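You operate a simulated robot arm through the tools that you are given. There is no shell and no other tool. Be economical: measure what you need, move in short steps, check, and stop when the job is done.

Carry out the task below with a simulated two-armed robot. There is one attempt and no reset: what you move stays moved.

JOB
Pick up the tin marked "GRADE 1" from the knee-high shelf of the blue rack with one hand, pass it to the other hand and put it on the waist-high shelf of the blue rack. Set down upright: tin.
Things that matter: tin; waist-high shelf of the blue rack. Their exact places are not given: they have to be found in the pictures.

It is judged by the outcome, as a careful person would: the job done as asked, and still so three seconds after it is handed in. It fails if anything else is knocked over, pushed out of place, dropped, spilled or broken.

ROBOT AND FRAMES
Two 6-joint arms with two-finger parallel grippers on one trunk, on a base that drives. Base frame: it is fixed to the floor where the robot stands at the start and does not move with it; the origin is under the middle of the robot, x ahead of it, y to its left, z up. Lengths are in m, angles in degrees, forces in N, time in s.
The left shoulder is at the start at [0.06, 0.187, 1.016], the right one opposite. With the tool pointing down near the work surface each hand reaches from about 0.1 to 0.56 m from the robot's upright axis, wherever it stands, measured 20 degrees to its own side. Places, roughly: waist-high shelf of the blue rack [0.6, 0.1, 1]. Payload 1.57 kg a hand.
The tool frame of a hand sits at the grasp point between the pads (the TCP): z along the fingers, y along the line on which they close. The tips reach 0.03 m beyond it. Largest opening 0.11 m; finger width 0.024, thickness 0.012; the body of the gripper, 0.048 by 0.112 m, starts 0.078 m behind the TCP.
Orientation is that of the tool frame in the base frame, as [roll, pitch, yaw] about the fixed x, y, z axes, in that order (R = Rz(yaw) Ry(pitch) Rx(roll)). With the fingers straight down and closing along the base's y, the tool's x points along the base's -x, its y along +y and its z along -z.

CONTROLS
- The arms move only by the tool step_arm. It takes "left_moves", "right_moves" or both (then of equal length, played together; a hand with none holds still); each is a list of rows, each an object of numbers (a shift or turn left out is 0, a gripper value left out holds the last): "dx", "dy", "dz": the shift along the tool's x, y, z in m; "rx", "ry", "rz": the turn, a rotation vector about the tool's x, y, z in degrees. In form: [{"dx": .., "dy": .., "dz": .., "rx": .., "ry": .., "rz": ..}, ...]. A call has 1 to 10 rows; each row shifts and turns the commanded pose from where the row before left it, along the tool's axes as they then stand. "left_jaw" and "right_jaw" are, for a hand that has rows, the closure, from 0 (fully open) to 1 (shut), set as the call begins (left out, the last holds). Each row takes 0.2 s and may step no farther than 0.05 m and 8.6 degrees from the row before; otherwise, or with a gripper value out of range, the whole call is refused. A pose out of reach is approached as far as the arm can. The call stops where the force on the tool passes 40 N (or 10 N more than at its start, if that is more) or the arm is blocked; 0.2 s more then pass. Each finger travels about 0.153 m/s and halts on what it meets, pressing with about 28 N; the grip force reading is that of the motor and also rises with nothing between the fingers. The clock runs only during rows and for 0.2 s after the last one: add rows that do not move to give the fingers time. The reply holds the time, the measured pose of the TCP, the force on the tool along the base axes, the opening and the grip force, in the units named above and with some noise, with the torque about the TCP (base axes, N m) and any sound that the robot's microphone picked up, and new pictures: "show" is both (left out), scene, wrist or none (wrist: the cameras of the hands that moved).
- Cameras (640 x 400 px; columns grow to the right, rows downward): "scene" is now at [0.0165, 0.0171, 1.5626]; the picture's right is [0.20, -0.98, 0.00], its down [-0.71, -0.14, -0.69] and it looks along [0.68, 0.14, -0.72] (base axes); focal length 261 px, centre (320, 200). "left" rides on the left gripper at [0.07, -0.016, -0.141] in its tool frame; the picture's right is [0.23, 0.97, 0.00], its down [-0.86, 0.20, -0.48] and it looks along [-0.47, 0.11, 0.88] (tool axes); focal length 222 px, centre (320, 200). "right" rides on the right gripper at [0.07, 0.016, -0.141] in its tool frame; the picture's right is [-0.23, 0.97, 0.00], its down [-0.86, -0.20, -0.48] and it looks along [-0.47, -0.11, 0.88] (tool axes); focal length 222 px, centre (320, 200).
- lift_body(by): slides the trunk up (or, below 0, down) by that many m; the arms and the scene camera ride with it, the base frame stays. It gives what a move gives, with no picture.
- roll_base(legs): drives the robot by 1 to 6 legs, each [ahead, left, turn to the left] in m, m and degrees, along the robot's own axes; the way and the turn of a leg run together, so that a leg with both is an arc; at most 1.5 m and 180 degrees a leg. The arms and the cameras ride along, it lands a little off, and it stops where it bumps. It gives what a move gives, and a new picture of the scene camera.
- aim_head(pan, tilt): turns the head with the scene camera to pan (to the left, within 86 degrees either way) and tilt (down, from -29 to 69), counted from straight ahead of the robot. It gives what a move gives, and a new picture of the scene camera.
- probe_pixels(camera, pixels): for up to 12 pixels [column, row] of the newest picture of that camera ("zoom" is the newest enlarged one), the place [x, y, z] in the base frame of the surface seen there, good to about 0.003 m. No time passes.
- inspect(camera, box): a new picture of the part [left, top, right, bottom] of that camera's present view, enlarged. No time passes.
- hand_in(): hands the job in; it is judged then, once.

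Go step by step. Measure first, check grasps and placings, and put right what went wrong. The budget is 80 turns and 260 pictures, counting those below and the enlarged ones. Unless the task says otherwise, let go and move clear before handing in, and close with one line.

The tools are called by a JSON object that holds its "api" and its "payload". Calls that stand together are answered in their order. step_arm: Moves the arms, as the interface text tells. Its arguments: {"type":"object","properties":{"left_moves":{"type":"array","items":{"type":"object","properties":{"dx":{"type":"number"},"dy":{"type":"number"},"dz":{"type":"number"},"rx":{"type":"number"},"ry":{"type":"number"},"rz":{"type":"number"}}}},"left_jaw":{"type":"number"},"right_moves":{"type":"array","items":{"type":"object","properties":{"dx":{"type":"number"},"dy":{"type":"number"},"dz":{"type":"number"},"rx":{"type":"number"},"ry":{"type":"number"},"rz":{"type":"number"}}}},"right_jaw":{"type":"number"},"show":{"type":"string","enum":["both","scene","wrist","none"]}},"required":[]} The other tools are called the same way: lift_body (by) slides the trunk up or down; roll_base (legs) drives the base; aim_head (pan, tilt) turns the head that bears the scene camera; probe_pixels (camera, pixels) gives the place of the surface under pixels of a picture; inspect (camera, box) takes an enlarged picture of a part of a camera's view; hand_in () hands the job in.

At the start:

```text
time: 0.0
left_tool_pos: [0.3319, 0.3313, 1.2698]
left_tool_rot: [180.0, 0.0, -179.9]
left_ft_force: [-0.2, -0.5, -0.9]
left_ft_torque: [0.03, 0.04, -0.03]
left_width: 0.1098
left_grasp_force: 0.0
right_tool_pos: [0.3424, -0.0274, 1.2699]
right_tool_rot: [-180.0, 0.0, -179.9]
right_ft_force: [0.0, 0.0, -0.7]
right_ft_torque: [0.01, 0.0, -0.03]
right_width: 0.1101
right_grasp_force: 0.0
trunk travel left (down, up): [-0.644, 0.346]
robot x, y, heading: [0.0015, -0.004, 0.2]
head pan, tilt: [11.3, 46.1]
```

scene: 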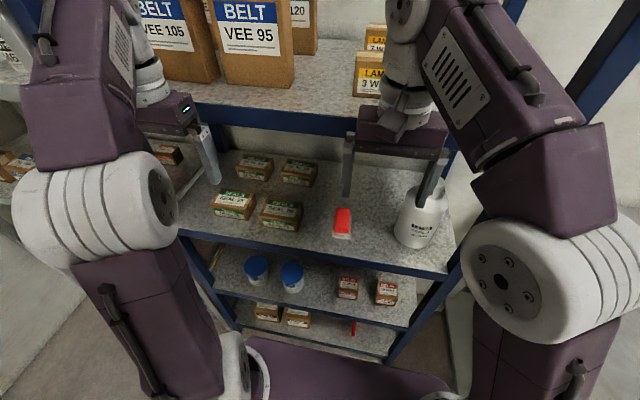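
right: 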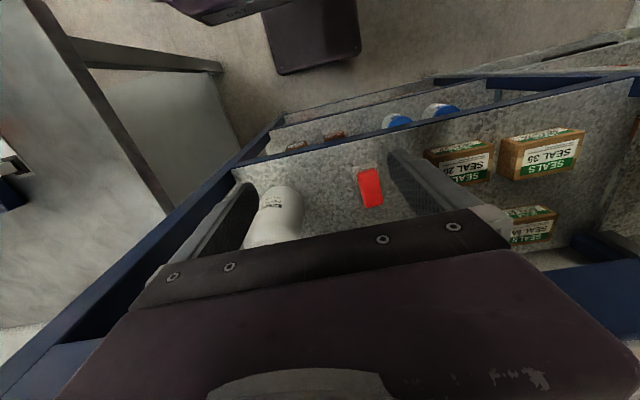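
left: 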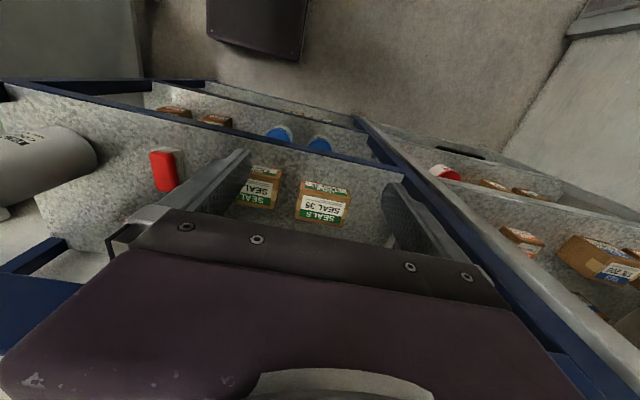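

The scene shows two blue-lidded tins at about (256,268) and (292,277) on a lower shelf. I'll enlarge them to read the labels and probe the positions.

{"api": "inspect", "payload": {"camera": "scene", "box": [200, 230, 440, 380]}}

{"api": "probe_pixels", "payload": {"camera": "scene", "pixels": [[256, 264], [291, 272], [330, 295], [300, 330], [347, 285], [386, 290], [300, 250], [230, 230], [410, 265], [380, 220], [342, 215], [420, 210]]}}

```text
2.67 times, centred on (320, 305) of scene
```

zoom: 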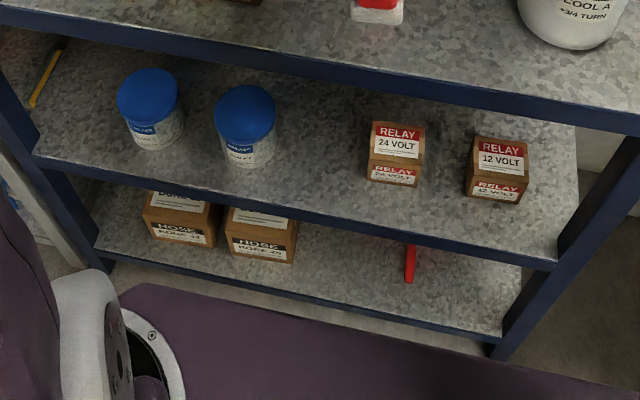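

```text
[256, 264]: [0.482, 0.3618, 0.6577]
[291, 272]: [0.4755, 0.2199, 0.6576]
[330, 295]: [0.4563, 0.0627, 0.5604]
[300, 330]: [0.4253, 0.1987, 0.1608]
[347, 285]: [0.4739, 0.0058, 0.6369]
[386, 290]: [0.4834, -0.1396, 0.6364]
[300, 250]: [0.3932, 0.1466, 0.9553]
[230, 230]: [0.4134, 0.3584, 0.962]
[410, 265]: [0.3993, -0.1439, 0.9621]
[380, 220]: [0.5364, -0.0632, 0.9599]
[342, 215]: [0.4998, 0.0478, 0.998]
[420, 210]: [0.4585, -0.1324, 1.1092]
```

The tins stand on the shelf at z≈0.56 with tops at 0.658, and the waist shelf is at z≈0.96. I still need to read the labels, so I'll zoom closer.

{"api": "inspect", "payload": {"camera": "scene", "box": [236, 248, 316, 298]}}

{"api": "inspect", "payload": {"camera": "left", "box": [250, 110, 350, 170]}}

{"api": "inspect", "payload": {"camera": "scene", "box": [180, 100, 460, 275]}}

```text
8.00 times, centred on (276, 273) of scene
```

zoom: 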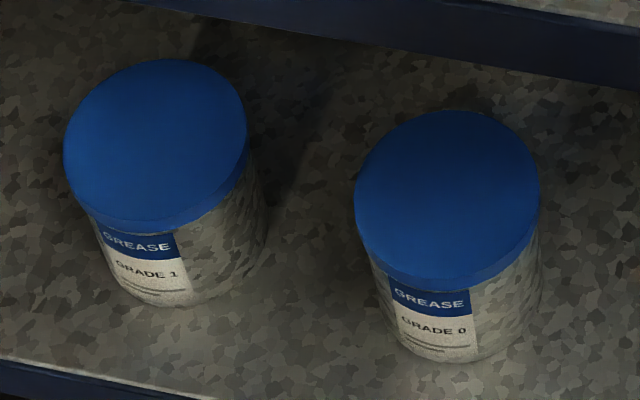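

```text
6.40 times, centred on (300, 140) of left
```

zoom: 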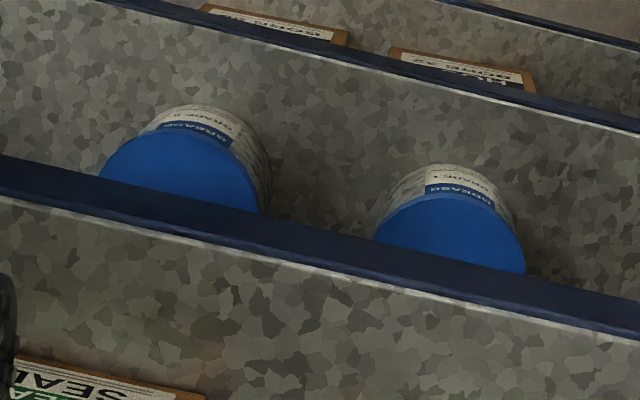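

```text
2.29 times, centred on (320, 188) of scene
```

zoom: 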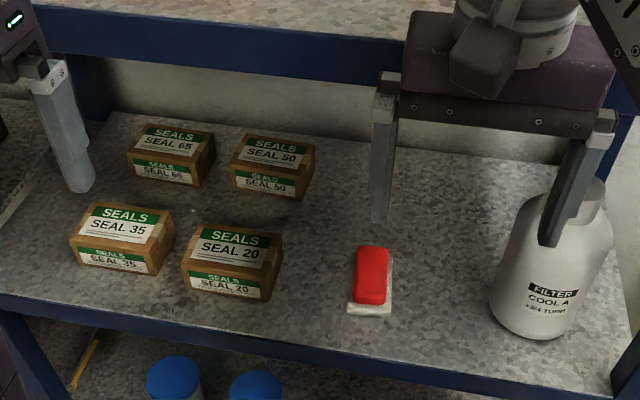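

GRADE 1 is the left tin. Next I'll measure the rack's front edges, the tin's outline and the free spaces.

{"api": "probe_pixels", "payload": {"camera": "scene", "pixels": [[245, 262], [267, 262], [256, 256], [256, 270], [280, 273], [302, 272], [220, 276], [400, 319], [192, 237], [440, 270], [215, 260], [207, 275]]}}

{"api": "probe_pixels", "payload": {"camera": "zoom", "pixels": [[100, 295], [320, 340], [600, 390], [330, 230], [440, 250], [300, 300], [450, 320], [350, 150], [240, 290], [370, 250], [500, 310], [20, 330]]}}

{"api": "inspect", "payload": {"camera": "scene", "box": [170, 210, 330, 310]}}

```text
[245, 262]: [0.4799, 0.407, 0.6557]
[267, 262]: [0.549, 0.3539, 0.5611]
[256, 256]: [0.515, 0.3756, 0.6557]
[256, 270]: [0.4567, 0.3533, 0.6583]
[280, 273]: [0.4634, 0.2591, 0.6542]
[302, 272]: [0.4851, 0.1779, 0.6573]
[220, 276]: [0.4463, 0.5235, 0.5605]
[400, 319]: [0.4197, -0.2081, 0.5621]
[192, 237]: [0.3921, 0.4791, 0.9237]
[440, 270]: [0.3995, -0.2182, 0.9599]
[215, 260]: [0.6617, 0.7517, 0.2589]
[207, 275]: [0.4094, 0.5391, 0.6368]
```

```text
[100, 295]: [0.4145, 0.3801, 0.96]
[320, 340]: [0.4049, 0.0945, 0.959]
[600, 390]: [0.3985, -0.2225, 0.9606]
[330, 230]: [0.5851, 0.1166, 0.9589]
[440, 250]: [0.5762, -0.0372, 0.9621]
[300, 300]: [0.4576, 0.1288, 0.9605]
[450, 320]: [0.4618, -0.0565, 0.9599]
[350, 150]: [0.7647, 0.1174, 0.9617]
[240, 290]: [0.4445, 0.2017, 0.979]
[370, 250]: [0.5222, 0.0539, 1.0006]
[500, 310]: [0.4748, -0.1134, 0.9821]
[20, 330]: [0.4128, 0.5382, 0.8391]
```

```text
4.00 times, centred on (250, 260) of scene
```

zoom: 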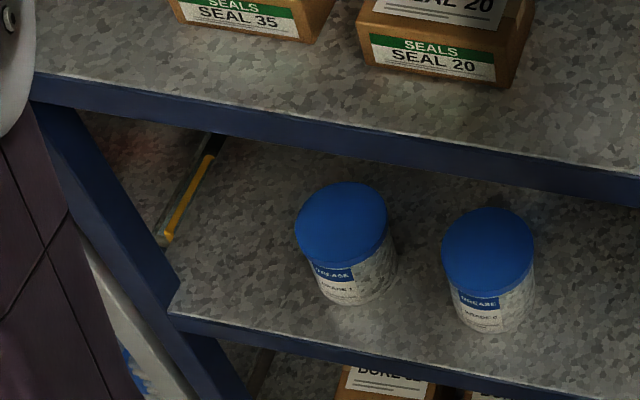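

Tin GRADE 1 is about 0.085 m across and 0.097 m tall, centred near (0.484, 0.365). Next I'll map the obstacles on the waist shelf and the shelf above it.

{"api": "inspect", "payload": {"camera": "scene", "box": [200, 70, 460, 270]}}

{"api": "probe_pixels", "payload": {"camera": "scene", "pixels": [[300, 102], [300, 118], [300, 90], [302, 205], [298, 230], [262, 205], [336, 210], [350, 213], [334, 236], [350, 237], [315, 165], [316, 185]]}}

{"api": "probe_pixels", "payload": {"camera": "scene", "pixels": [[395, 235], [400, 205], [330, 160], [330, 180], [365, 200], [300, 186], [385, 180], [340, 150], [233, 200], [250, 205], [253, 190], [330, 200]]}}

```text
2.00 times, centred on (330, 170) of scene
```

zoom: 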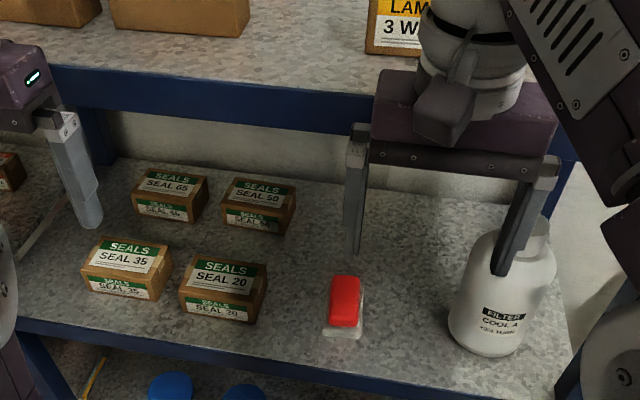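

```text
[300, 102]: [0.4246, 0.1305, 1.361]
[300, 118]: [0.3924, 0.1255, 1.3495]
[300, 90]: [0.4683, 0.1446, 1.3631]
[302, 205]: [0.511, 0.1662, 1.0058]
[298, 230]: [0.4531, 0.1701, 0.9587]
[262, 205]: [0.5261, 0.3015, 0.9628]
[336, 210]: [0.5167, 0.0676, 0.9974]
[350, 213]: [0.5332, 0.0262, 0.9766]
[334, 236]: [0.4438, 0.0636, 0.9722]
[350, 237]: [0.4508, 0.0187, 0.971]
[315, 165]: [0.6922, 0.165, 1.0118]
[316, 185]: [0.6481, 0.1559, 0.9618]
```

```text
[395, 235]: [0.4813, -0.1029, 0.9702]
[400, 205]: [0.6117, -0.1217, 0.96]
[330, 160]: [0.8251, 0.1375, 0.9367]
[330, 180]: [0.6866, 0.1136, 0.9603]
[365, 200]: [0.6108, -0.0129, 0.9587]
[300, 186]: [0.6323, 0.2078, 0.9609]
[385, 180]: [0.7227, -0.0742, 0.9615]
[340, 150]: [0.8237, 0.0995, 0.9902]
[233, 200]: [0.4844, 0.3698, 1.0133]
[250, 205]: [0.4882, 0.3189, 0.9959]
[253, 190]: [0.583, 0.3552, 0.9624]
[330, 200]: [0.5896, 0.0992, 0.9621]
```

The waist shelf has free floor behind the red switch, around (0.63, 0.01). The plan is for the left hand to grip the tin low and horizontally, and the right hand to take it high and pitched down. I'll back off first, then turn the left tool forward.

{"api": "roll_base", "payload": {"legs": [[-0.3, 0, 0]]}}

{"api": "step_arm", "payload": {"left_moves": [{"dx": -0.02, "ry": -8.5}, {"dx": -0.02, "ry": -8.5}, {"dx": -0.02, "ry": -8.5}, {"dx": -0.01, "dz": 0.01, "ry": -8.5}, {"dx": -0.01, "dz": 0.01, "ry": -8.5}, {"dz": 0.015, "ry": -8.5}, {"dz": 0.015, "ry": -8.5}, {"dz": 0.015, "ry": -8.5}, {"dz": 0.015, "ry": -8.5}, {"dz": 0.015, "ry": -8.5}], "left_jaw": 0, "show": "both"}}

```text
time: 2.0
left_tool_pos: [0.0349, 0.3314, 1.27]
left_tool_rot: [-180.0, 0.0, 179.8]
left_ft_force: [0.4, 1.2, 0.5]
left_ft_torque: [0.02, -0.01, 0.03]
left_width: 0.1098
left_grasp_force: 0.0
right_tool_pos: [0.045, -0.0285, 1.2704]
right_tool_rot: [179.9, 0.0, 179.8]
right_ft_force: [-0.7, -0.3, 0.2]
right_ft_torque: [0.0, 0.0, -0.02]
right_width: 0.11
right_grasp_force: 0.1
trunk travel left (down, up): [-0.644, 0.346]
robot x, y, heading: [-0.2987, -0.0013, -0.6]
head pan, tilt: [11.3, 46.1]
```

scene: 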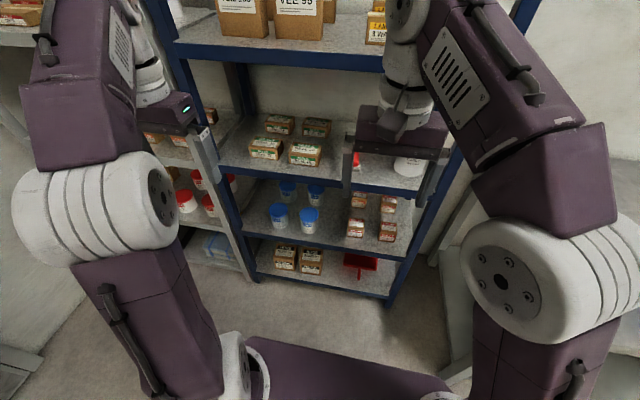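

```text
time: 4.2
left_tool_pos: [0.1842, 0.3312, 1.2327]
left_tool_rot: [-179.4, 84.9, -179.5]
left_ft_force: [0.8, 0.1, 0.2]
left_ft_torque: [-0.02, -0.01, -0.03]
left_width: 0.11
left_grasp_force: 0.1
right_tool_pos: [0.0452, -0.0279, 1.2694]
right_tool_rot: [-180.0, 0.0, 179.8]
right_ft_force: [-0.4, -0.2, 0.4]
right_ft_torque: [0.0, 0.02, 0.0]
right_width: 0.1099
right_grasp_force: 0.0
trunk travel left (down, up): [-0.644, 0.346]
robot x, y, heading: [-0.2964, 0.0004, 0.1]
head pan, tilt: [11.3, 46.1]
```

scene: 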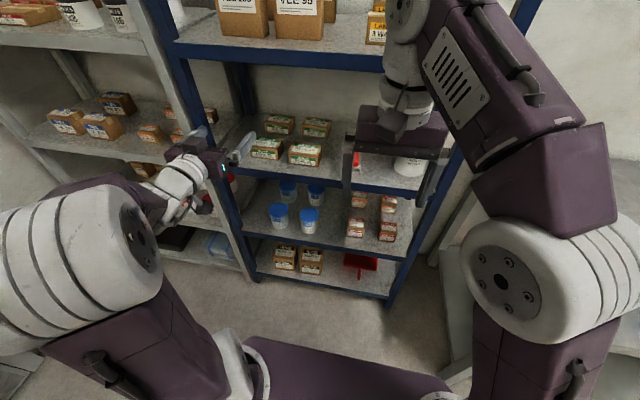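
left: 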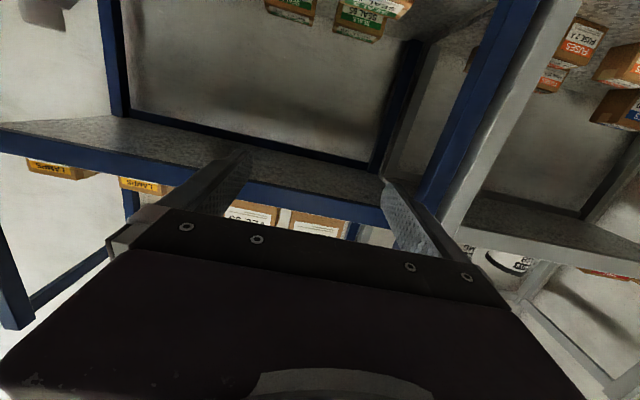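

Two more blue tins stand behind the front pair. I'll check their labels and lower the trunk.

{"api": "inspect", "payload": {"camera": "scene", "box": [240, 170, 352, 240]}}

{"api": "lift_body", "payload": {"by": -0.5}}

{"api": "step_arm", "payload": {"left_moves": [{"ry": -5}, {}], "show": "both"}}

```text
5.71 times, centred on (296, 205) of scene
```

zoom: 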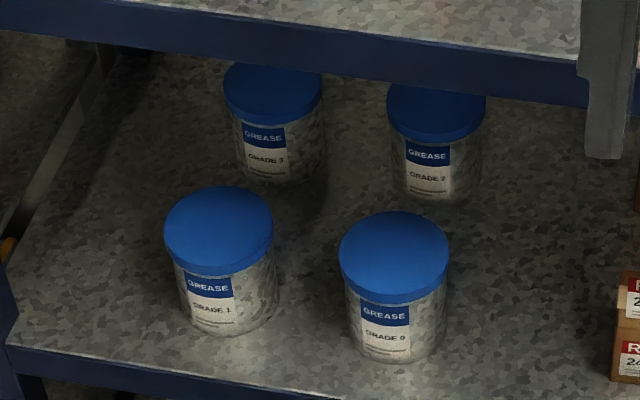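

```text
refused: -0.5 is not a number from -0.4 to 0.4
```

```text
time: 4.8
left_tool_pos: [0.1837, 0.3311, 1.2332]
left_tool_rot: [169.8, 90.0, 169.7]
left_ft_force: [0.4, -0.5, 0.9]
left_ft_torque: [-0.01, 0.03, 0.01]
left_width: 0.11
left_grasp_force: 0.1
right_tool_pos: [0.0445, -0.0278, 1.2712]
right_tool_rot: [180.0, 0.0, 179.8]
right_ft_force: [0.6, 0.5, -1.1]
right_ft_torque: [-0.01, -0.03, 0.0]
right_width: 0.1099
right_grasp_force: 0.1
trunk travel left (down, up): [-0.644, 0.346]
robot x, y, heading: [-0.2952, -0.0003, -0.1]
head pan, tilt: [11.3, 46.1]
```

scene: 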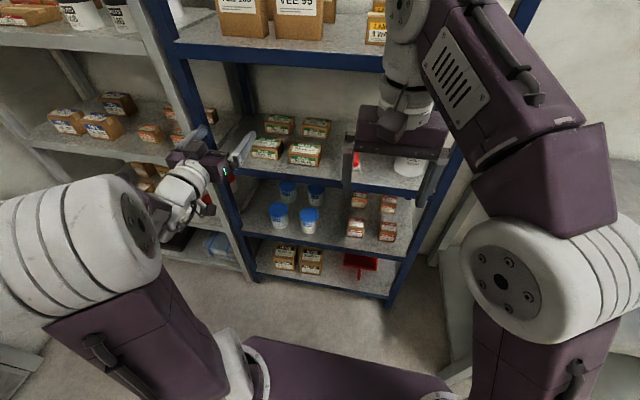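
left: 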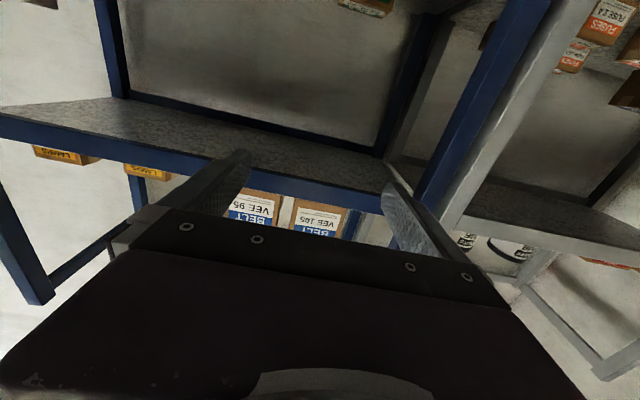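

The front-left tin is GRADE 1. I'll lower the trunk in two goes.

{"api": "probe_pixels", "payload": {"camera": "zoom", "pixels": [[172, 235], [273, 235], [220, 270], [220, 190], [270, 95], [270, 118], [210, 325], [340, 260], [20, 345], [300, 390], [440, 165], [450, 250]]}}

{"api": "lift_body", "payload": {"by": -0.4}}

{"api": "lift_body", "payload": {"by": -0.2}}

{"api": "aim_head", "payload": {"pan": 15, "tilt": 30}}

```text
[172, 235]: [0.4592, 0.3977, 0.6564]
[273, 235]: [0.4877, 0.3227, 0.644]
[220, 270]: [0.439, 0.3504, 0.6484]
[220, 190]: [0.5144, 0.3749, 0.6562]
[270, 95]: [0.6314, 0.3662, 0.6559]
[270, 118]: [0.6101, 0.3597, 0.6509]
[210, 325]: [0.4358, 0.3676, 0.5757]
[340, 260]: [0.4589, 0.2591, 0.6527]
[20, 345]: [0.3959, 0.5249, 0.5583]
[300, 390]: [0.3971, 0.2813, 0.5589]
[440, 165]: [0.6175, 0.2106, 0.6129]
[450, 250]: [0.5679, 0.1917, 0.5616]
```

```text
time: 8.7
left_tool_pos: [0.183, 0.3306, 0.8347]
left_tool_rot: [-157.8, 89.9, -158.1]
left_ft_force: [0.1, -0.3, -0.6]
left_ft_torque: [-0.02, -0.01, -0.02]
left_width: 0.1099
left_grasp_force: 0.1
right_tool_pos: [0.044, -0.0277, 0.8702]
right_tool_rot: [-180.0, 0.0, 179.8]
right_ft_force: [-0.6, 0.4, 0.7]
right_ft_torque: [-0.04, -0.02, 0.01]
right_width: 0.1099
right_grasp_force: 0.0
trunk travel left (down, up): [-0.244, 0.746]
robot x, y, heading: [-0.2964, -0.0023, -0.1]
head pan, tilt: [11.3, 46.1]
```

```text
time: 10.8
left_tool_pos: [0.1836, 0.3314, 0.6336]
left_tool_rot: [-141.8, 89.9, -142.0]
left_ft_force: [-0.1, -0.4, -0.5]
left_ft_torque: [0.02, 0.01, -0.03]
left_width: 0.1098
left_grasp_force: 0.0
right_tool_pos: [0.0462, -0.0279, 0.6701]
right_tool_rot: [-179.9, 0.0, 179.8]
right_ft_force: [0.2, 0.1, -0.8]
right_ft_torque: [0.04, 0.01, -0.01]
right_width: 0.1101
right_grasp_force: 0.0
trunk travel left (down, up): [-0.044, 0.946]
robot x, y, heading: [-0.301, 0.0013, -0.3]
head pan, tilt: [11.3, 46.1]
```

```text
time: 11.6
left_tool_pos: [0.1837, 0.3301, 0.6324]
left_tool_rot: [32.9, 90.0, 32.8]
left_ft_force: [0.5, 0.4, 0.3]
left_ft_torque: [0.04, 0.01, -0.01]
left_width: 0.1099
left_grasp_force: 0.1
right_tool_pos: [0.0446, -0.0271, 0.6705]
right_tool_rot: [-180.0, 0.1, 179.7]
right_ft_force: [-0.5, -0.1, -0.3]
right_ft_torque: [-0.01, -0.03, -0.03]
right_width: 0.11
right_grasp_force: 0.0
trunk travel left (down, up): [-0.044, 0.946]
robot x, y, heading: [-0.2984, -0.003, -0.3]
head pan, tilt: [15.0, 30.0]
```

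scene: 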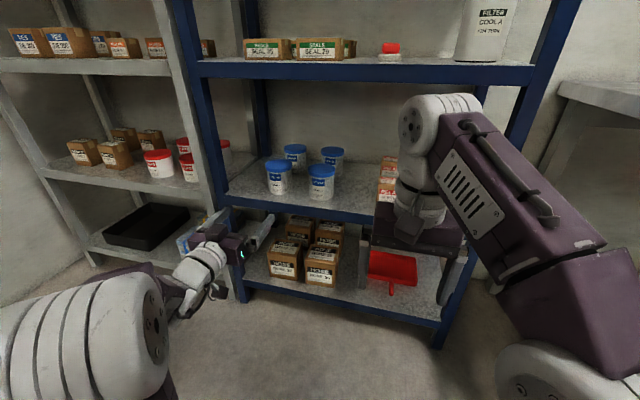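

The left tool now sits at z=0.632. I'll line it up with the tin (y 0.363, z 0.593), then drive 0.19 m forward, stopping short of the tin.

{"api": "step_arm", "payload": {"left_moves": [{"dy": 0.033}, {"dx": 0.039}, {}], "show": "none"}}

{"api": "roll_base", "payload": {"legs": [[0.19, 0, 0]]}}

{"api": "step_arm", "payload": {"left_moves": [{}], "show": "wrist"}}

```text
time: 12.4
left_tool_pos: [0.1859, 0.3622, 0.5944]
left_tool_rot: [-101.5, 90.0, -101.8]
left_ft_force: [-0.5, 0.4, -0.6]
left_ft_torque: [-0.01, 0.01, -0.02]
left_width: 0.1101
left_grasp_force: 0.2
right_tool_pos: [0.0445, -0.0271, 0.6709]
right_tool_rot: [179.9, 0.0, 179.8]
right_ft_force: [0.1, 0.3, 0.5]
right_ft_torque: [0.01, 0.02, 0.01]
right_width: 0.1099
right_grasp_force: 0.2
trunk travel left (down, up): [-0.044, 0.946]
robot x, y, heading: [-0.297, -0.0014, -0.4]
head pan, tilt: [15.0, 30.0]
```

```text
time: 14.0
left_tool_pos: [0.3747, 0.3627, 0.5942]
left_tool_rot: [45.8, 89.9, 45.7]
left_ft_force: [0.2, 1.1, 0.0]
left_ft_torque: [0.03, -0.01, 0.04]
left_width: 0.11
left_grasp_force: 0.2
right_tool_pos: [0.2345, -0.028, 0.6709]
right_tool_rot: [-180.0, 0.0, 179.9]
right_ft_force: [-0.1, -0.3, 0.1]
right_ft_torque: [-0.03, -0.03, 0.0]
right_width: 0.1098
right_grasp_force: 0.2
trunk travel left (down, up): [-0.044, 0.946]
robot x, y, heading: [-0.1084, -0.0011, -0.1]
head pan, tilt: [15.0, 30.0]
```

scene: 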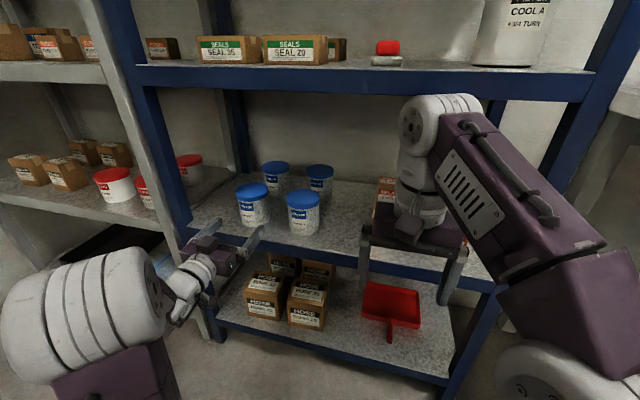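

```text
time: 14.4
left_tool_pos: [0.3741, 0.3638, 0.5934]
left_tool_rot: [64.5, 90.0, 64.5]
left_ft_force: [-0.2, -0.3, 0.0]
left_ft_torque: [-0.01, 0.0, -0.01]
left_width: 0.11
left_grasp_force: 0.1
right_tool_pos: [0.2341, -0.0281, 0.6707]
right_tool_rot: [180.0, 0.0, 179.9]
right_ft_force: [0.4, -0.3, 0.4]
right_ft_torque: [0.0, 0.02, 0.01]
right_width: 0.1099
right_grasp_force: 0.1
trunk travel left (down, up): [-0.044, 0.946]
robot x, y, heading: [-0.1095, -0.0011, -0.1]
head pan, tilt: [15.0, 30.0]
```

left: 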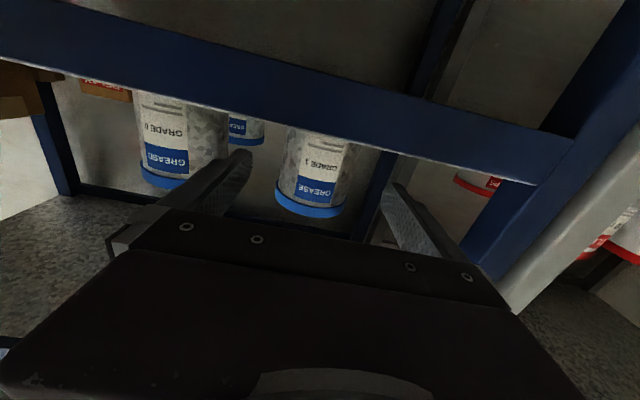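

The tin sits midway between the fingertips (243,155) and (395,190) in the wrist view. I'll re-measure it in the scene picture before sliding in.

{"api": "inspect", "payload": {"camera": "scene", "box": [200, 160, 340, 260]}}

{"api": "probe_pixels", "payload": {"camera": "scene", "pixels": [[237, 190], [266, 188], [251, 197], [251, 185], [254, 212], [243, 212], [268, 208], [254, 222], [256, 232], [210, 240], [245, 207], [262, 215]]}}

```text
4.00 times, centred on (270, 210) of scene
```

zoom: 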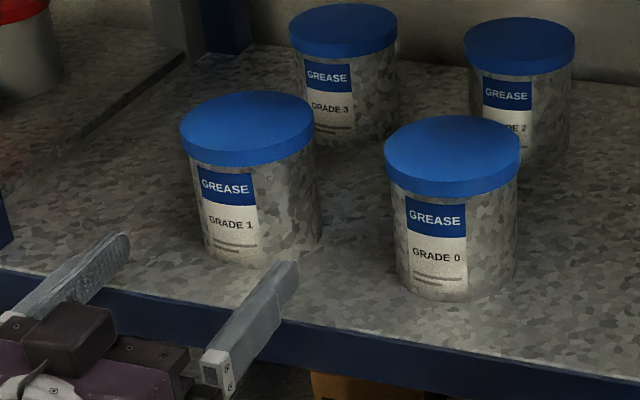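

```text
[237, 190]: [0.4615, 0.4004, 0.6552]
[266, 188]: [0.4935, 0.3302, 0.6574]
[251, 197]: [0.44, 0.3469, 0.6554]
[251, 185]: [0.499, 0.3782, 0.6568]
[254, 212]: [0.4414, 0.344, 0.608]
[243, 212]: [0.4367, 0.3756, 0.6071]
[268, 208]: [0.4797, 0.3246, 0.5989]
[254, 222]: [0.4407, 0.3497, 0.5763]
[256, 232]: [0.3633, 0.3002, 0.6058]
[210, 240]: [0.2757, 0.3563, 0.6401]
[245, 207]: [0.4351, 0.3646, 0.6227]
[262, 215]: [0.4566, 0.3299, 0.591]
```

The tin is centred at (0.476, 0.366) with a radius of 0.041. I'll slide in 0.10 m, then check.

{"api": "step_arm", "payload": {"left_moves": [{"dy": 0.002, "dz": 0.025}, {"dz": 0.025}, {"dz": 0.025}, {"dz": 0.025}, {}], "show": "both"}}

```text
time: 15.6
left_tool_pos: [0.4756, 0.368, 0.5926]
left_tool_rot: [32.9, 90.0, 32.9]
left_ft_force: [0.2, -0.1, 0.0]
left_ft_torque: [-0.01, 0.02, -0.02]
left_width: 0.1099
left_grasp_force: 0.0
right_tool_pos: [0.2353, -0.0279, 0.6706]
right_tool_rot: [180.0, 0.0, 180.0]
right_ft_force: [-0.5, 0.4, 1.0]
right_ft_torque: [-0.01, 0.0, -0.01]
right_width: 0.1101
right_grasp_force: 0.1
trunk travel left (down, up): [-0.044, 0.946]
robot x, y, heading: [-0.1095, 0.0011, 0.0]
head pan, tilt: [15.0, 30.0]
```

scene: 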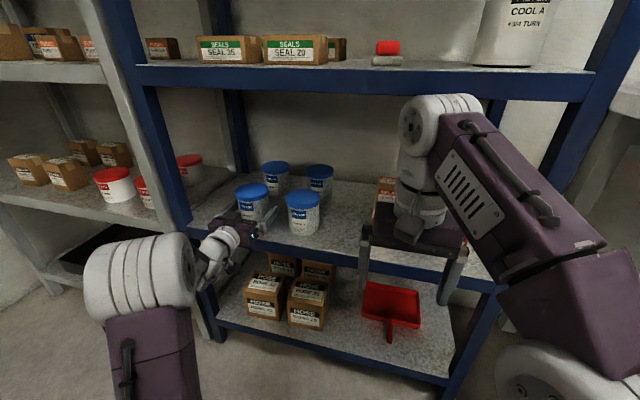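
left: 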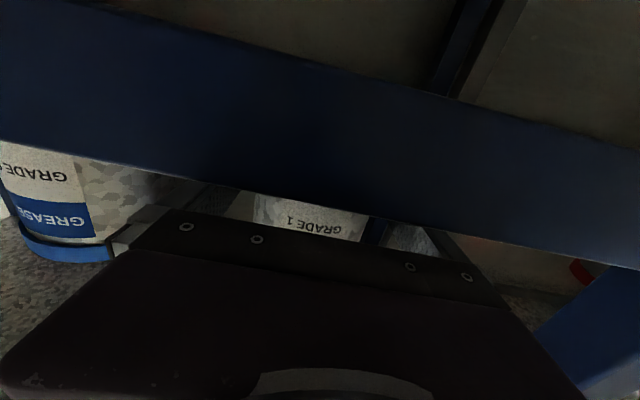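

The hand is around the tin and touching nothing. Now I'll close it.

{"api": "step_arm", "payload": {"left_moves": [{}, {}, {}, {}], "left_jaw": 1, "show": "none"}}

```text
time: 16.6
left_tool_pos: [0.4765, 0.3669, 0.5926]
left_tool_rot: [-176.6, 90.0, -176.8]
left_ft_force: [1.3, 0.7, 1.2]
left_ft_torque: [0.03, 0.0, -0.01]
left_width: 0.0872
left_grasp_force: 27.4
right_tool_pos: [0.2355, -0.0283, 0.6714]
right_tool_rot: [-179.9, 0.0, 180.0]
right_ft_force: [0.2, 0.0, 0.5]
right_ft_torque: [0.01, -0.03, -0.01]
right_width: 0.1099
right_grasp_force: 0.1
trunk travel left (down, up): [-0.044, 0.946]
robot x, y, heading: [-0.1069, -0.0002, -0.4]
head pan, tilt: [15.0, 30.0]
```

The grip holds at width 0.087. I'll lift the tin 3 cm and back out.

{"api": "step_arm", "payload": {"left_moves": [{"dx": -0.015}, {"dx": -0.02}, {}, {}], "show": "scene"}}

{"api": "roll_base", "payload": {"legs": [[-0.35, 0, 0]]}}

```text
time: 17.6
left_tool_pos: [0.4749, 0.3667, 0.6281]
left_tool_rot: [-179.6, 89.9, -179.7]
left_ft_force: [-0.1, 1.5, 1.6]
left_ft_torque: [0.09, 0.08, 0.01]
left_width: 0.0874
left_grasp_force: 28.3
right_tool_pos: [0.2331, -0.0282, 0.671]
right_tool_rot: [-180.0, 0.0, 179.9]
right_ft_force: [-1.2, -1.0, -0.4]
right_ft_torque: [0.02, -0.02, -0.01]
right_width: 0.1099
right_grasp_force: 0.0
trunk travel left (down, up): [-0.044, 0.946]
robot x, y, heading: [-0.111, 0.0003, -0.1]
head pan, tilt: [15.0, 30.0]
```

scene: 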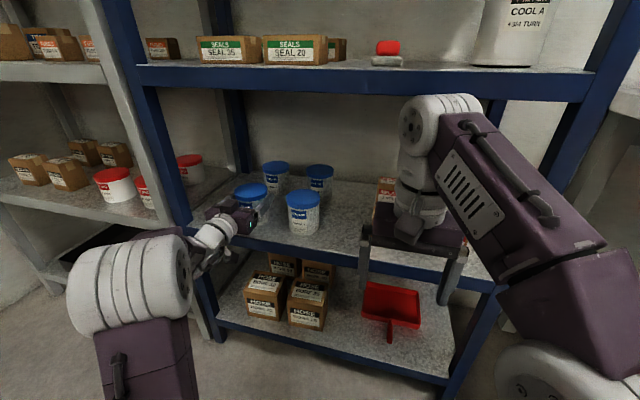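

```text
time: 19.8
left_tool_pos: [0.1244, 0.3691, 0.6274]
left_tool_rot: [-152.6, 90.0, -152.6]
left_ft_force: [-0.2, 0.9, -0.7]
left_ft_torque: [-0.01, 0.02, -0.01]
left_width: 0.0873
left_grasp_force: 28.3
right_tool_pos: [-0.1159, -0.027, 0.6704]
right_tool_rot: [180.0, 0.0, 180.0]
right_ft_force: [0.4, 0.8, 0.6]
right_ft_torque: [-0.02, 0.01, -0.04]
right_width: 0.1103
right_grasp_force: 0.1
trunk travel left (down, up): [-0.044, 0.946]
robot x, y, heading: [-0.457, -0.0016, -0.2]
head pan, tilt: [15.0, 30.0]
```

scene: 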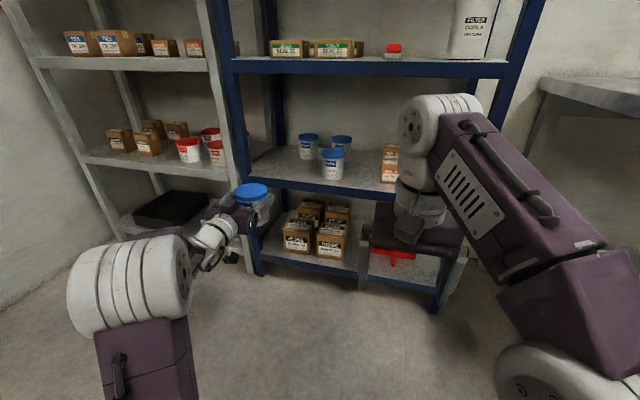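

The tin is held and clear of the rack. Next I'll raise the right hand and turn it to point forward-left and about 40° down, and bring the tin partway toward the middle.

{"api": "step_arm", "payload": {"right_moves": [{"dz": -0.014, "rz": -7.9}, {"dz": -0.014, "rz": -7.9}, {"dz": -0.014, "rz": -7.9}, {"dz": -0.014, "rz": -7.9}, {"dz": -0.014, "rz": -7.9}, {"dz": -0.014, "rz": -7.9}, {"dz": -0.014, "rz": -7.6}], "right_jaw": 0, "show": "none"}}

{"api": "step_arm", "payload": {"right_moves": [{"ry": -8.4}, {"ry": -8.4}, {"ry": -8.4}, {"ry": -8.4}, {"ry": -8.4}, {"ry": -8}], "left_moves": [{"dy": -0.02, "dz": -0.025}, {"dy": -0.02, "dz": -0.025}, {"dy": -0.02, "dz": -0.025}, {"dy": -0.02, "dz": -0.025}, {"dy": -0.02, "dz": -0.025}, {"dy": -0.02, "dz": -0.025}], "show": "both"}}

```text
time: 21.4
left_tool_pos: [0.1237, 0.3705, 0.6274]
left_tool_rot: [25.0, 90.0, 25.0]
left_ft_force: [-0.2, 0.2, 0.2]
left_ft_torque: [0.01, 0.02, 0.01]
left_width: 0.0871
left_grasp_force: 27.5
right_tool_pos: [-0.1421, -0.0392, 0.6857]
right_tool_rot: [-179.9, 0.0, -124.7]
right_ft_force: [-0.4, -0.2, 0.1]
right_ft_torque: [0.05, 0.0, 0.06]
right_width: 0.1101
right_grasp_force: 0.0
right hand out of reach, approached as far as the arm can: row 1, 2, 3, 4, 5, 6, 7
trunk travel left (down, up): [-0.044, 0.946]
robot x, y, heading: [-0.4559, -0.0022, 0.1]
head pan, tilt: [15.0, 30.0]
```

```text
time: 22.8
left_tool_pos: [-0.0006, 0.263, 0.6527]
left_tool_rot: [-174.7, 89.8, -174.7]
left_ft_force: [0.5, -0.3, -4.7]
left_ft_torque: [-0.01, 0.04, -0.02]
left_width: 0.0871
left_grasp_force: 28.0
left hand out of reach, approached as far as the arm can: row 5, 6
right_tool_pos: [-0.1007, -0.0399, 0.6969]
right_tool_rot: [-179.9, 50.1, -124.8]
right_ft_force: [-0.4, -0.6, 0.3]
right_ft_torque: [0.0, -0.01, -0.02]
right_width: 0.1101
right_grasp_force: 0.0
right hand out of reach, approached as far as the arm can: row 5, 6
trunk travel left (down, up): [-0.044, 0.946]
robot x, y, heading: [-0.4587, 0.0002, -0.2]
head pan, tilt: [15.0, 30.0]
```

scene: 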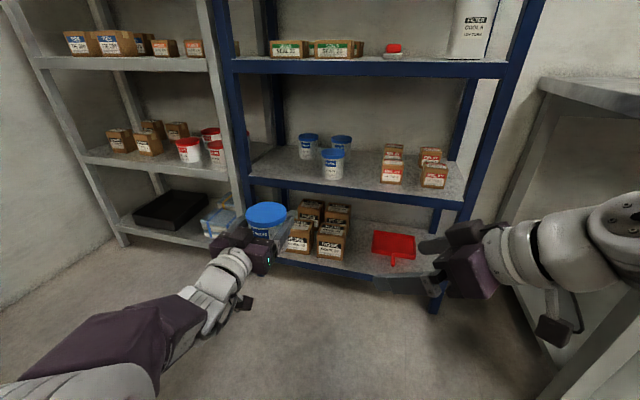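
right: 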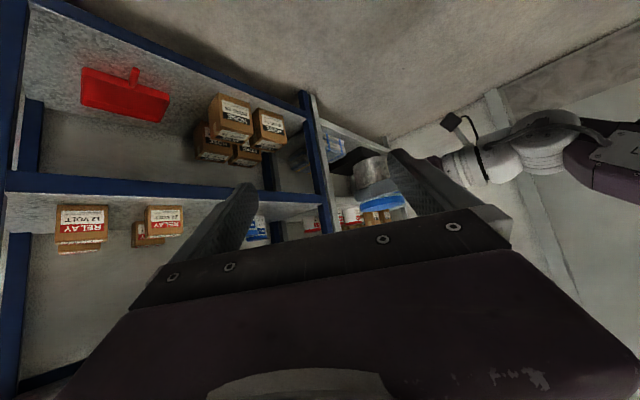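
left: 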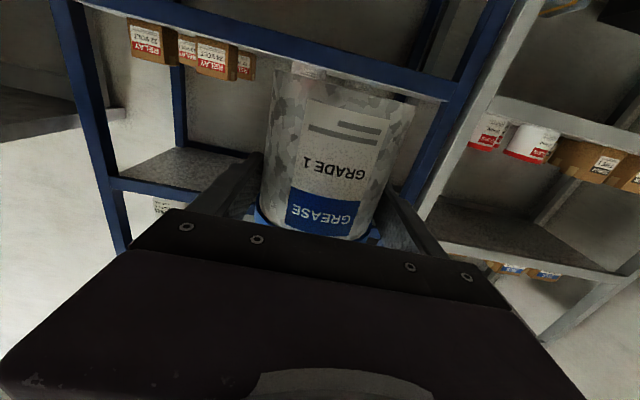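

The left arm hit its inner reach limit; the tin reads "GRADE 1" and is held level. I'll extend the left hand farther out and toward the middle, where both hands reach.

{"api": "step_arm", "payload": {"left_moves": [{"dz": 0.04}, {"dz": 0.04}, {"dz": 0.03, "dy": -0.03}, {"dy": -0.035}, {"dy": -0.035}, {}], "show": "none"}}

{"api": "step_arm", "payload": {"right_moves": [{"dz": -0.0}, {}], "show": "both"}}

```text
time: 24.2
left_tool_pos: [0.1078, 0.2333, 0.6579]
left_tool_rot: [-174.0, 89.9, -174.4]
left_ft_force: [-0.8, -0.5, -5.1]
left_ft_torque: [-0.04, 0.01, 0.0]
left_width: 0.0873
left_grasp_force: 28.4
left hand out of reach, approached as far as the arm can: row 4, 5
right_tool_pos: [-0.0999, -0.0394, 0.6971]
right_tool_rot: [-180.0, 50.0, -125.0]
right_ft_force: [-0.4, -0.6, 0.2]
right_ft_torque: [0.0, -0.03, -0.03]
right_width: 0.11
right_grasp_force: 0.1
trunk travel left (down, up): [-0.044, 0.946]
robot x, y, heading: [-0.4548, -0.0027, 0.2]
head pan, tilt: [15.0, 30.0]
```

```text
time: 24.8
left_tool_pos: [0.1084, 0.2352, 0.6563]
left_tool_rot: [-172.0, 90.0, -172.4]
left_ft_force: [-0.2, -0.3, -4.5]
left_ft_torque: [0.0, 0.03, 0.0]
left_width: 0.0872
left_grasp_force: 27.5
right_tool_pos: [-0.1001, -0.0402, 0.6971]
right_tool_rot: [179.8, 49.9, -125.0]
right_ft_force: [0.9, 0.3, -0.2]
right_ft_torque: [-0.02, -0.04, -0.04]
right_width: 0.11
right_grasp_force: 0.0
trunk travel left (down, up): [-0.044, 0.946]
robot x, y, heading: [-0.4563, -0.0035, -0.0]
head pan, tilt: [15.0, 30.0]
```

scene: 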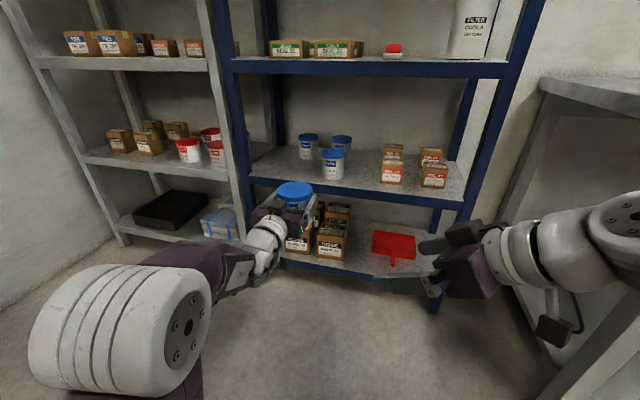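
right: 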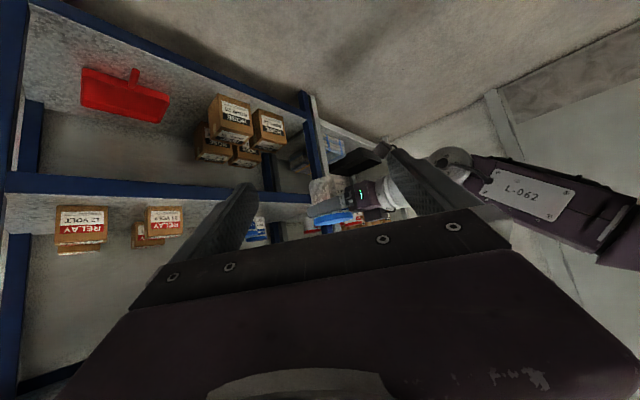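

The left arm is limited with the tool pointing straight ahead. I'll yaw it inward by about 33° while lowering it a bit.

{"api": "step_arm", "payload": {"left_moves": [{"rx": 8.3, "dx": 0.015}, {"rx": 8.3, "dx": 0.015}, {"rx": 8.3, "dx": 0.015}, {"rx": 8.3, "dx": 0.015}, {}], "show": "scene"}}

```text
time: 26.0
left_tool_pos: [0.1087, 0.2358, 0.5959]
left_tool_rot: [-114.8, 89.8, -148.1]
left_ft_force: [0.1, -0.5, -4.3]
left_ft_torque: [0.01, 0.02, 0.02]
left_width: 0.0871
left_grasp_force: 27.9
right_tool_pos: [-0.0995, -0.0392, 0.6962]
right_tool_rot: [179.9, 49.8, -125.0]
right_ft_force: [-0.2, 0.1, 0.0]
right_ft_torque: [0.02, -0.01, -0.02]
right_width: 0.11
right_grasp_force: 0.0
trunk travel left (down, up): [-0.044, 0.946]
robot x, y, heading: [-0.4571, -0.0031, -0.0]
head pan, tilt: [15.0, 30.0]
```

scene: 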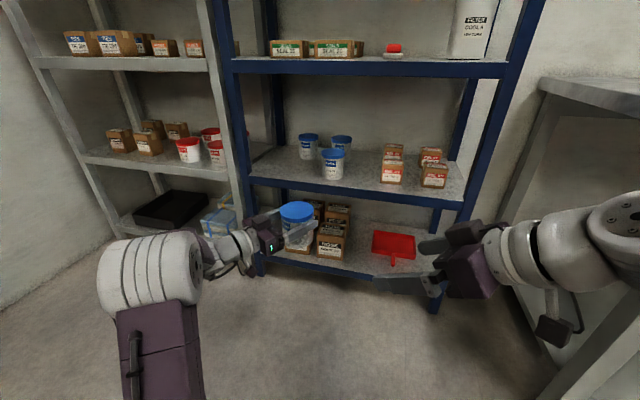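

That pose was reached exactly. Next I'll shift the tin 0.10 m toward the middle.

{"api": "step_arm", "payload": {"left_moves": [{"dz": 0.018, "dy": -0.028}, {"dz": 0.018, "dy": -0.028}, {"dz": 0.018, "dy": -0.028}, {}], "show": "none"}}

```text
time: 27.0
left_tool_pos: [0.1043, 0.1319, 0.5951]
left_tool_rot: [-145.9, 89.9, -179.0]
left_ft_force: [0.0, -0.4, -4.2]
left_ft_torque: [0.01, 0.03, -0.03]
left_width: 0.0872
left_grasp_force: 28.3
right_tool_pos: [-0.0989, -0.0396, 0.6974]
right_tool_rot: [179.9, 49.9, -124.9]
right_ft_force: [-0.4, 0.3, -0.3]
right_ft_torque: [0.04, 0.01, -0.01]
right_width: 0.1099
right_grasp_force: 0.0
trunk travel left (down, up): [-0.044, 0.946]
robot x, y, heading: [-0.4598, -0.0024, 0.2]
head pan, tilt: [15.0, 30.0]
```

The tin is at (0.104, 0.132), bottom z≈0.563. I'll bring the right hand to a pre-grasp 0.13 m back along its pitched axis.

{"api": "step_arm", "payload": {"right_moves": [{"dx": -0.0311, "dy": -0.017, "dz": 0.0253}, {"dx": -0.0311, "dy": -0.017, "dz": 0.0253}, {"dx": -0.0311, "dy": -0.017, "dz": 0.0253}, {"dx": -0.0311, "dy": -0.017, "dz": 0.0253}, {}], "show": "both"}}

```text
time: 28.2
left_tool_pos: [0.1066, 0.1327, 0.5952]
left_tool_rot: [-133.2, 89.9, -166.4]
left_ft_force: [0.7, 0.0, -3.4]
left_ft_torque: [0.01, 0.02, 0.02]
left_width: 0.0872
left_grasp_force: 28.3
right_tool_pos: [0.0486, 0.0522, 0.7275]
right_tool_rot: [179.9, 49.9, -125.0]
right_ft_force: [0.2, 0.1, 0.2]
right_ft_torque: [0.01, -0.04, -0.02]
right_width: 0.1099
right_grasp_force: 0.0
trunk travel left (down, up): [-0.044, 0.946]
robot x, y, heading: [-0.46, 0.0012, -0.2]
head pan, tilt: [15.0, 30.0]
```

scene: 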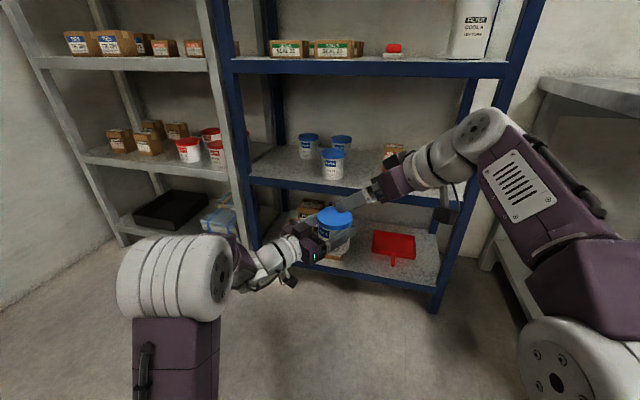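
right: 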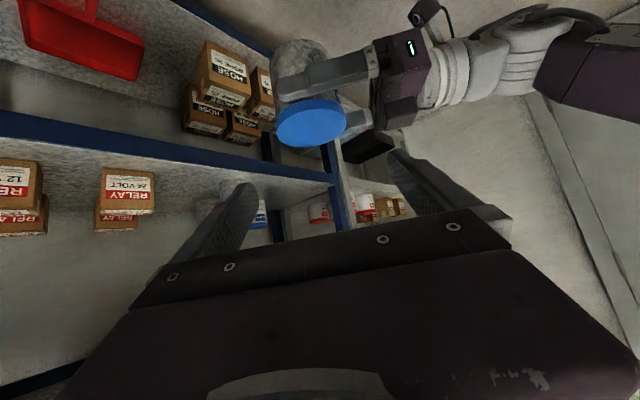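

The right hand is in position above and to the right of the tin. I'll measure the lid exactly.

{"api": "inspect", "payload": {"camera": "scene", "box": [270, 160, 430, 290]}}

{"api": "probe_pixels", "payload": {"camera": "right", "pixels": [[280, 120], [343, 118], [310, 105], [310, 140], [310, 122], [290, 138], [330, 138]]}}

{"api": "probe_pixels", "payload": {"camera": "scene", "pixels": [[318, 218], [350, 216], [334, 209], [334, 224], [334, 216], [334, 232]]}}

```text
3.08 times, centred on (350, 225) of scene
```

zoom: 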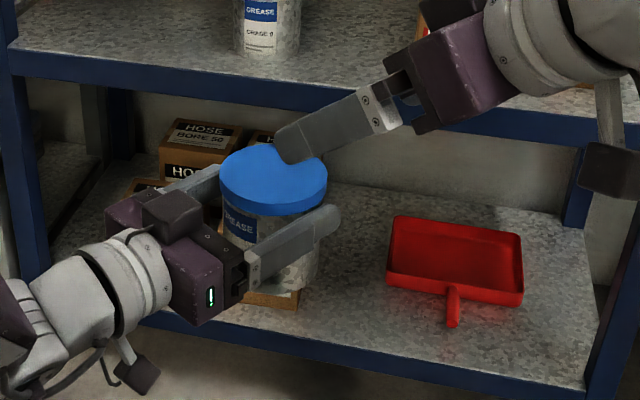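

```text
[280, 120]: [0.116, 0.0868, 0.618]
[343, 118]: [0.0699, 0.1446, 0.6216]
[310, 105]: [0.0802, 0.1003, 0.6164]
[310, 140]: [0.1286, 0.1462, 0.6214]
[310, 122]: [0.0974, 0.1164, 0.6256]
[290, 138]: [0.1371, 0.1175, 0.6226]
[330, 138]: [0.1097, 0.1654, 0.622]
```

```text
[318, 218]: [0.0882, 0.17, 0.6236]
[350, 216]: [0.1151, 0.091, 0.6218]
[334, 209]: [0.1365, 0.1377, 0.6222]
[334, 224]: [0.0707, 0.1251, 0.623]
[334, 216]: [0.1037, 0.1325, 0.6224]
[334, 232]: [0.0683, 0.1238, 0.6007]
```

The lid top is at z=0.6225, so the tin sits 3.5 cm lower in the left grip than at grasping. The fingers are now just under the lid, meaning they slid up the tin during the lift. It is level and held. I'll bring the right hand in along its axis to grip at the lid band and then test the hold before the left lets go.

{"api": "step_arm", "payload": {"right_moves": [{"dx": 0.0346}, {"dz": 0.04}, {"dz": 0.04}, {"dz": 0.03}, {}], "show": "both"}}

{"api": "inspect", "payload": {"camera": "scene", "box": [270, 160, 430, 290]}}

```text
time: 29.4
left_tool_pos: [0.1058, 0.1322, 0.5943]
left_tool_rot: [-134.5, 89.9, -167.7]
left_ft_force: [-1.2, 0.2, -4.5]
left_ft_torque: [0.01, 0.0, 0.0]
left_width: 0.0872
left_grasp_force: 27.9
right_tool_pos: [0.0825, 0.1029, 0.6295]
right_tool_rot: [-180.0, 50.0, -125.1]
right_ft_force: [-0.4, -0.2, -0.5]
right_ft_torque: [0.0, 0.02, 0.01]
right_width: 0.1101
right_grasp_force: 0.1
trunk travel left (down, up): [-0.044, 0.946]
robot x, y, heading: [-0.4594, 0.0016, 0.0]
head pan, tilt: [15.0, 30.0]
```

scene: 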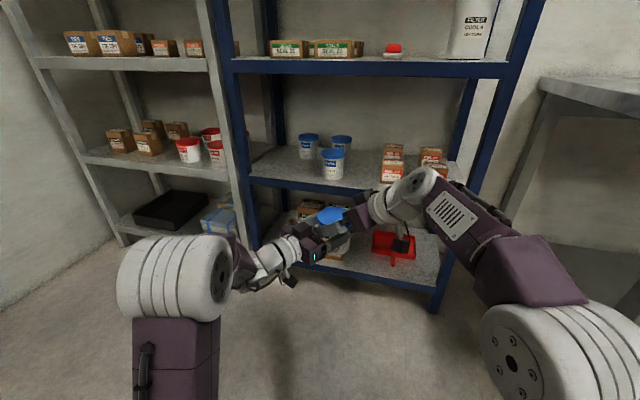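
right: 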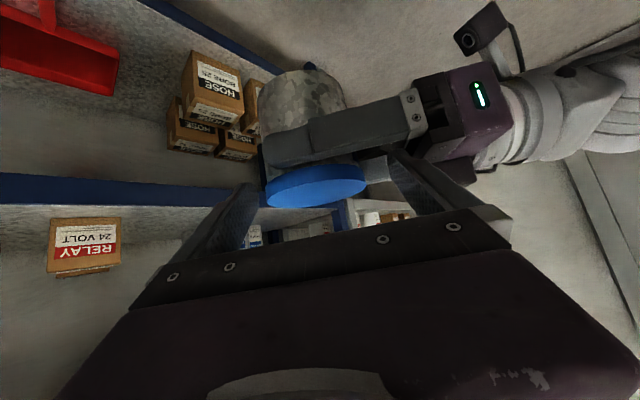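

```text
3.08 times, centred on (350, 225) of scene
```

zoom: 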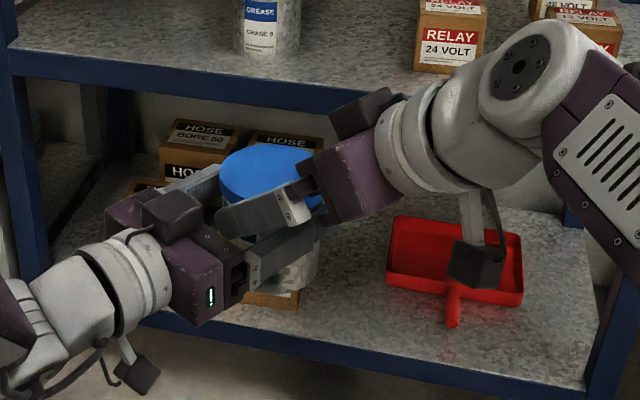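

The right fingers straddle the lid and clear the left gripper. I'll advance the last 4.5 cm and close.

{"api": "step_arm", "payload": {"right_moves": [{"dz": 0.02}, {"dz": 0.025}, {}], "show": "wrist"}}

{"api": "inspect", "payload": {"camera": "scene", "box": [290, 180, 390, 270]}}

```text
time: 30.2
left_tool_pos: [0.1065, 0.1338, 0.5946]
left_tool_rot: [-134.4, 89.8, -167.6]
left_ft_force: [-0.9, -1.0, -5.0]
left_ft_torque: [0.01, 0.04, -0.01]
left_width: 0.087
left_grasp_force: 28.2
right_tool_pos: [0.1021, 0.1313, 0.6009]
right_tool_rot: [179.9, 49.9, -125.0]
right_ft_force: [-0.7, 0.4, -0.4]
right_ft_torque: [-0.02, -0.01, 0.02]
right_width: 0.1097
right_grasp_force: 0.0
trunk travel left (down, up): [-0.044, 0.946]
robot x, y, heading: [-0.4548, -0.0045, 0.1]
head pan, tilt: [15.0, 30.0]
```

right: 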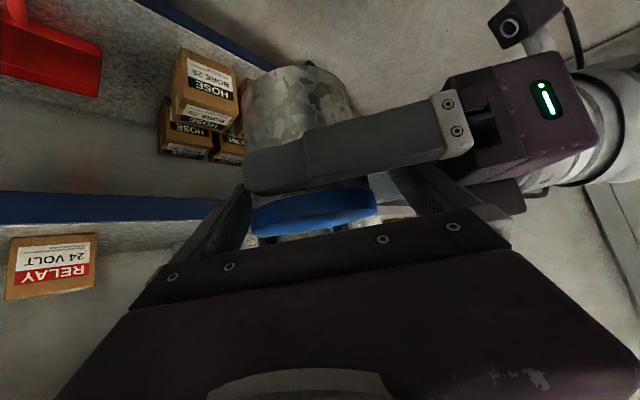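

```text
4.44 times, centred on (340, 225) of scene
```

zoom: 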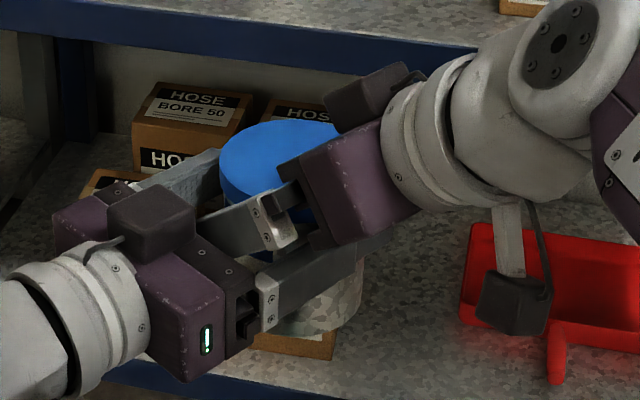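

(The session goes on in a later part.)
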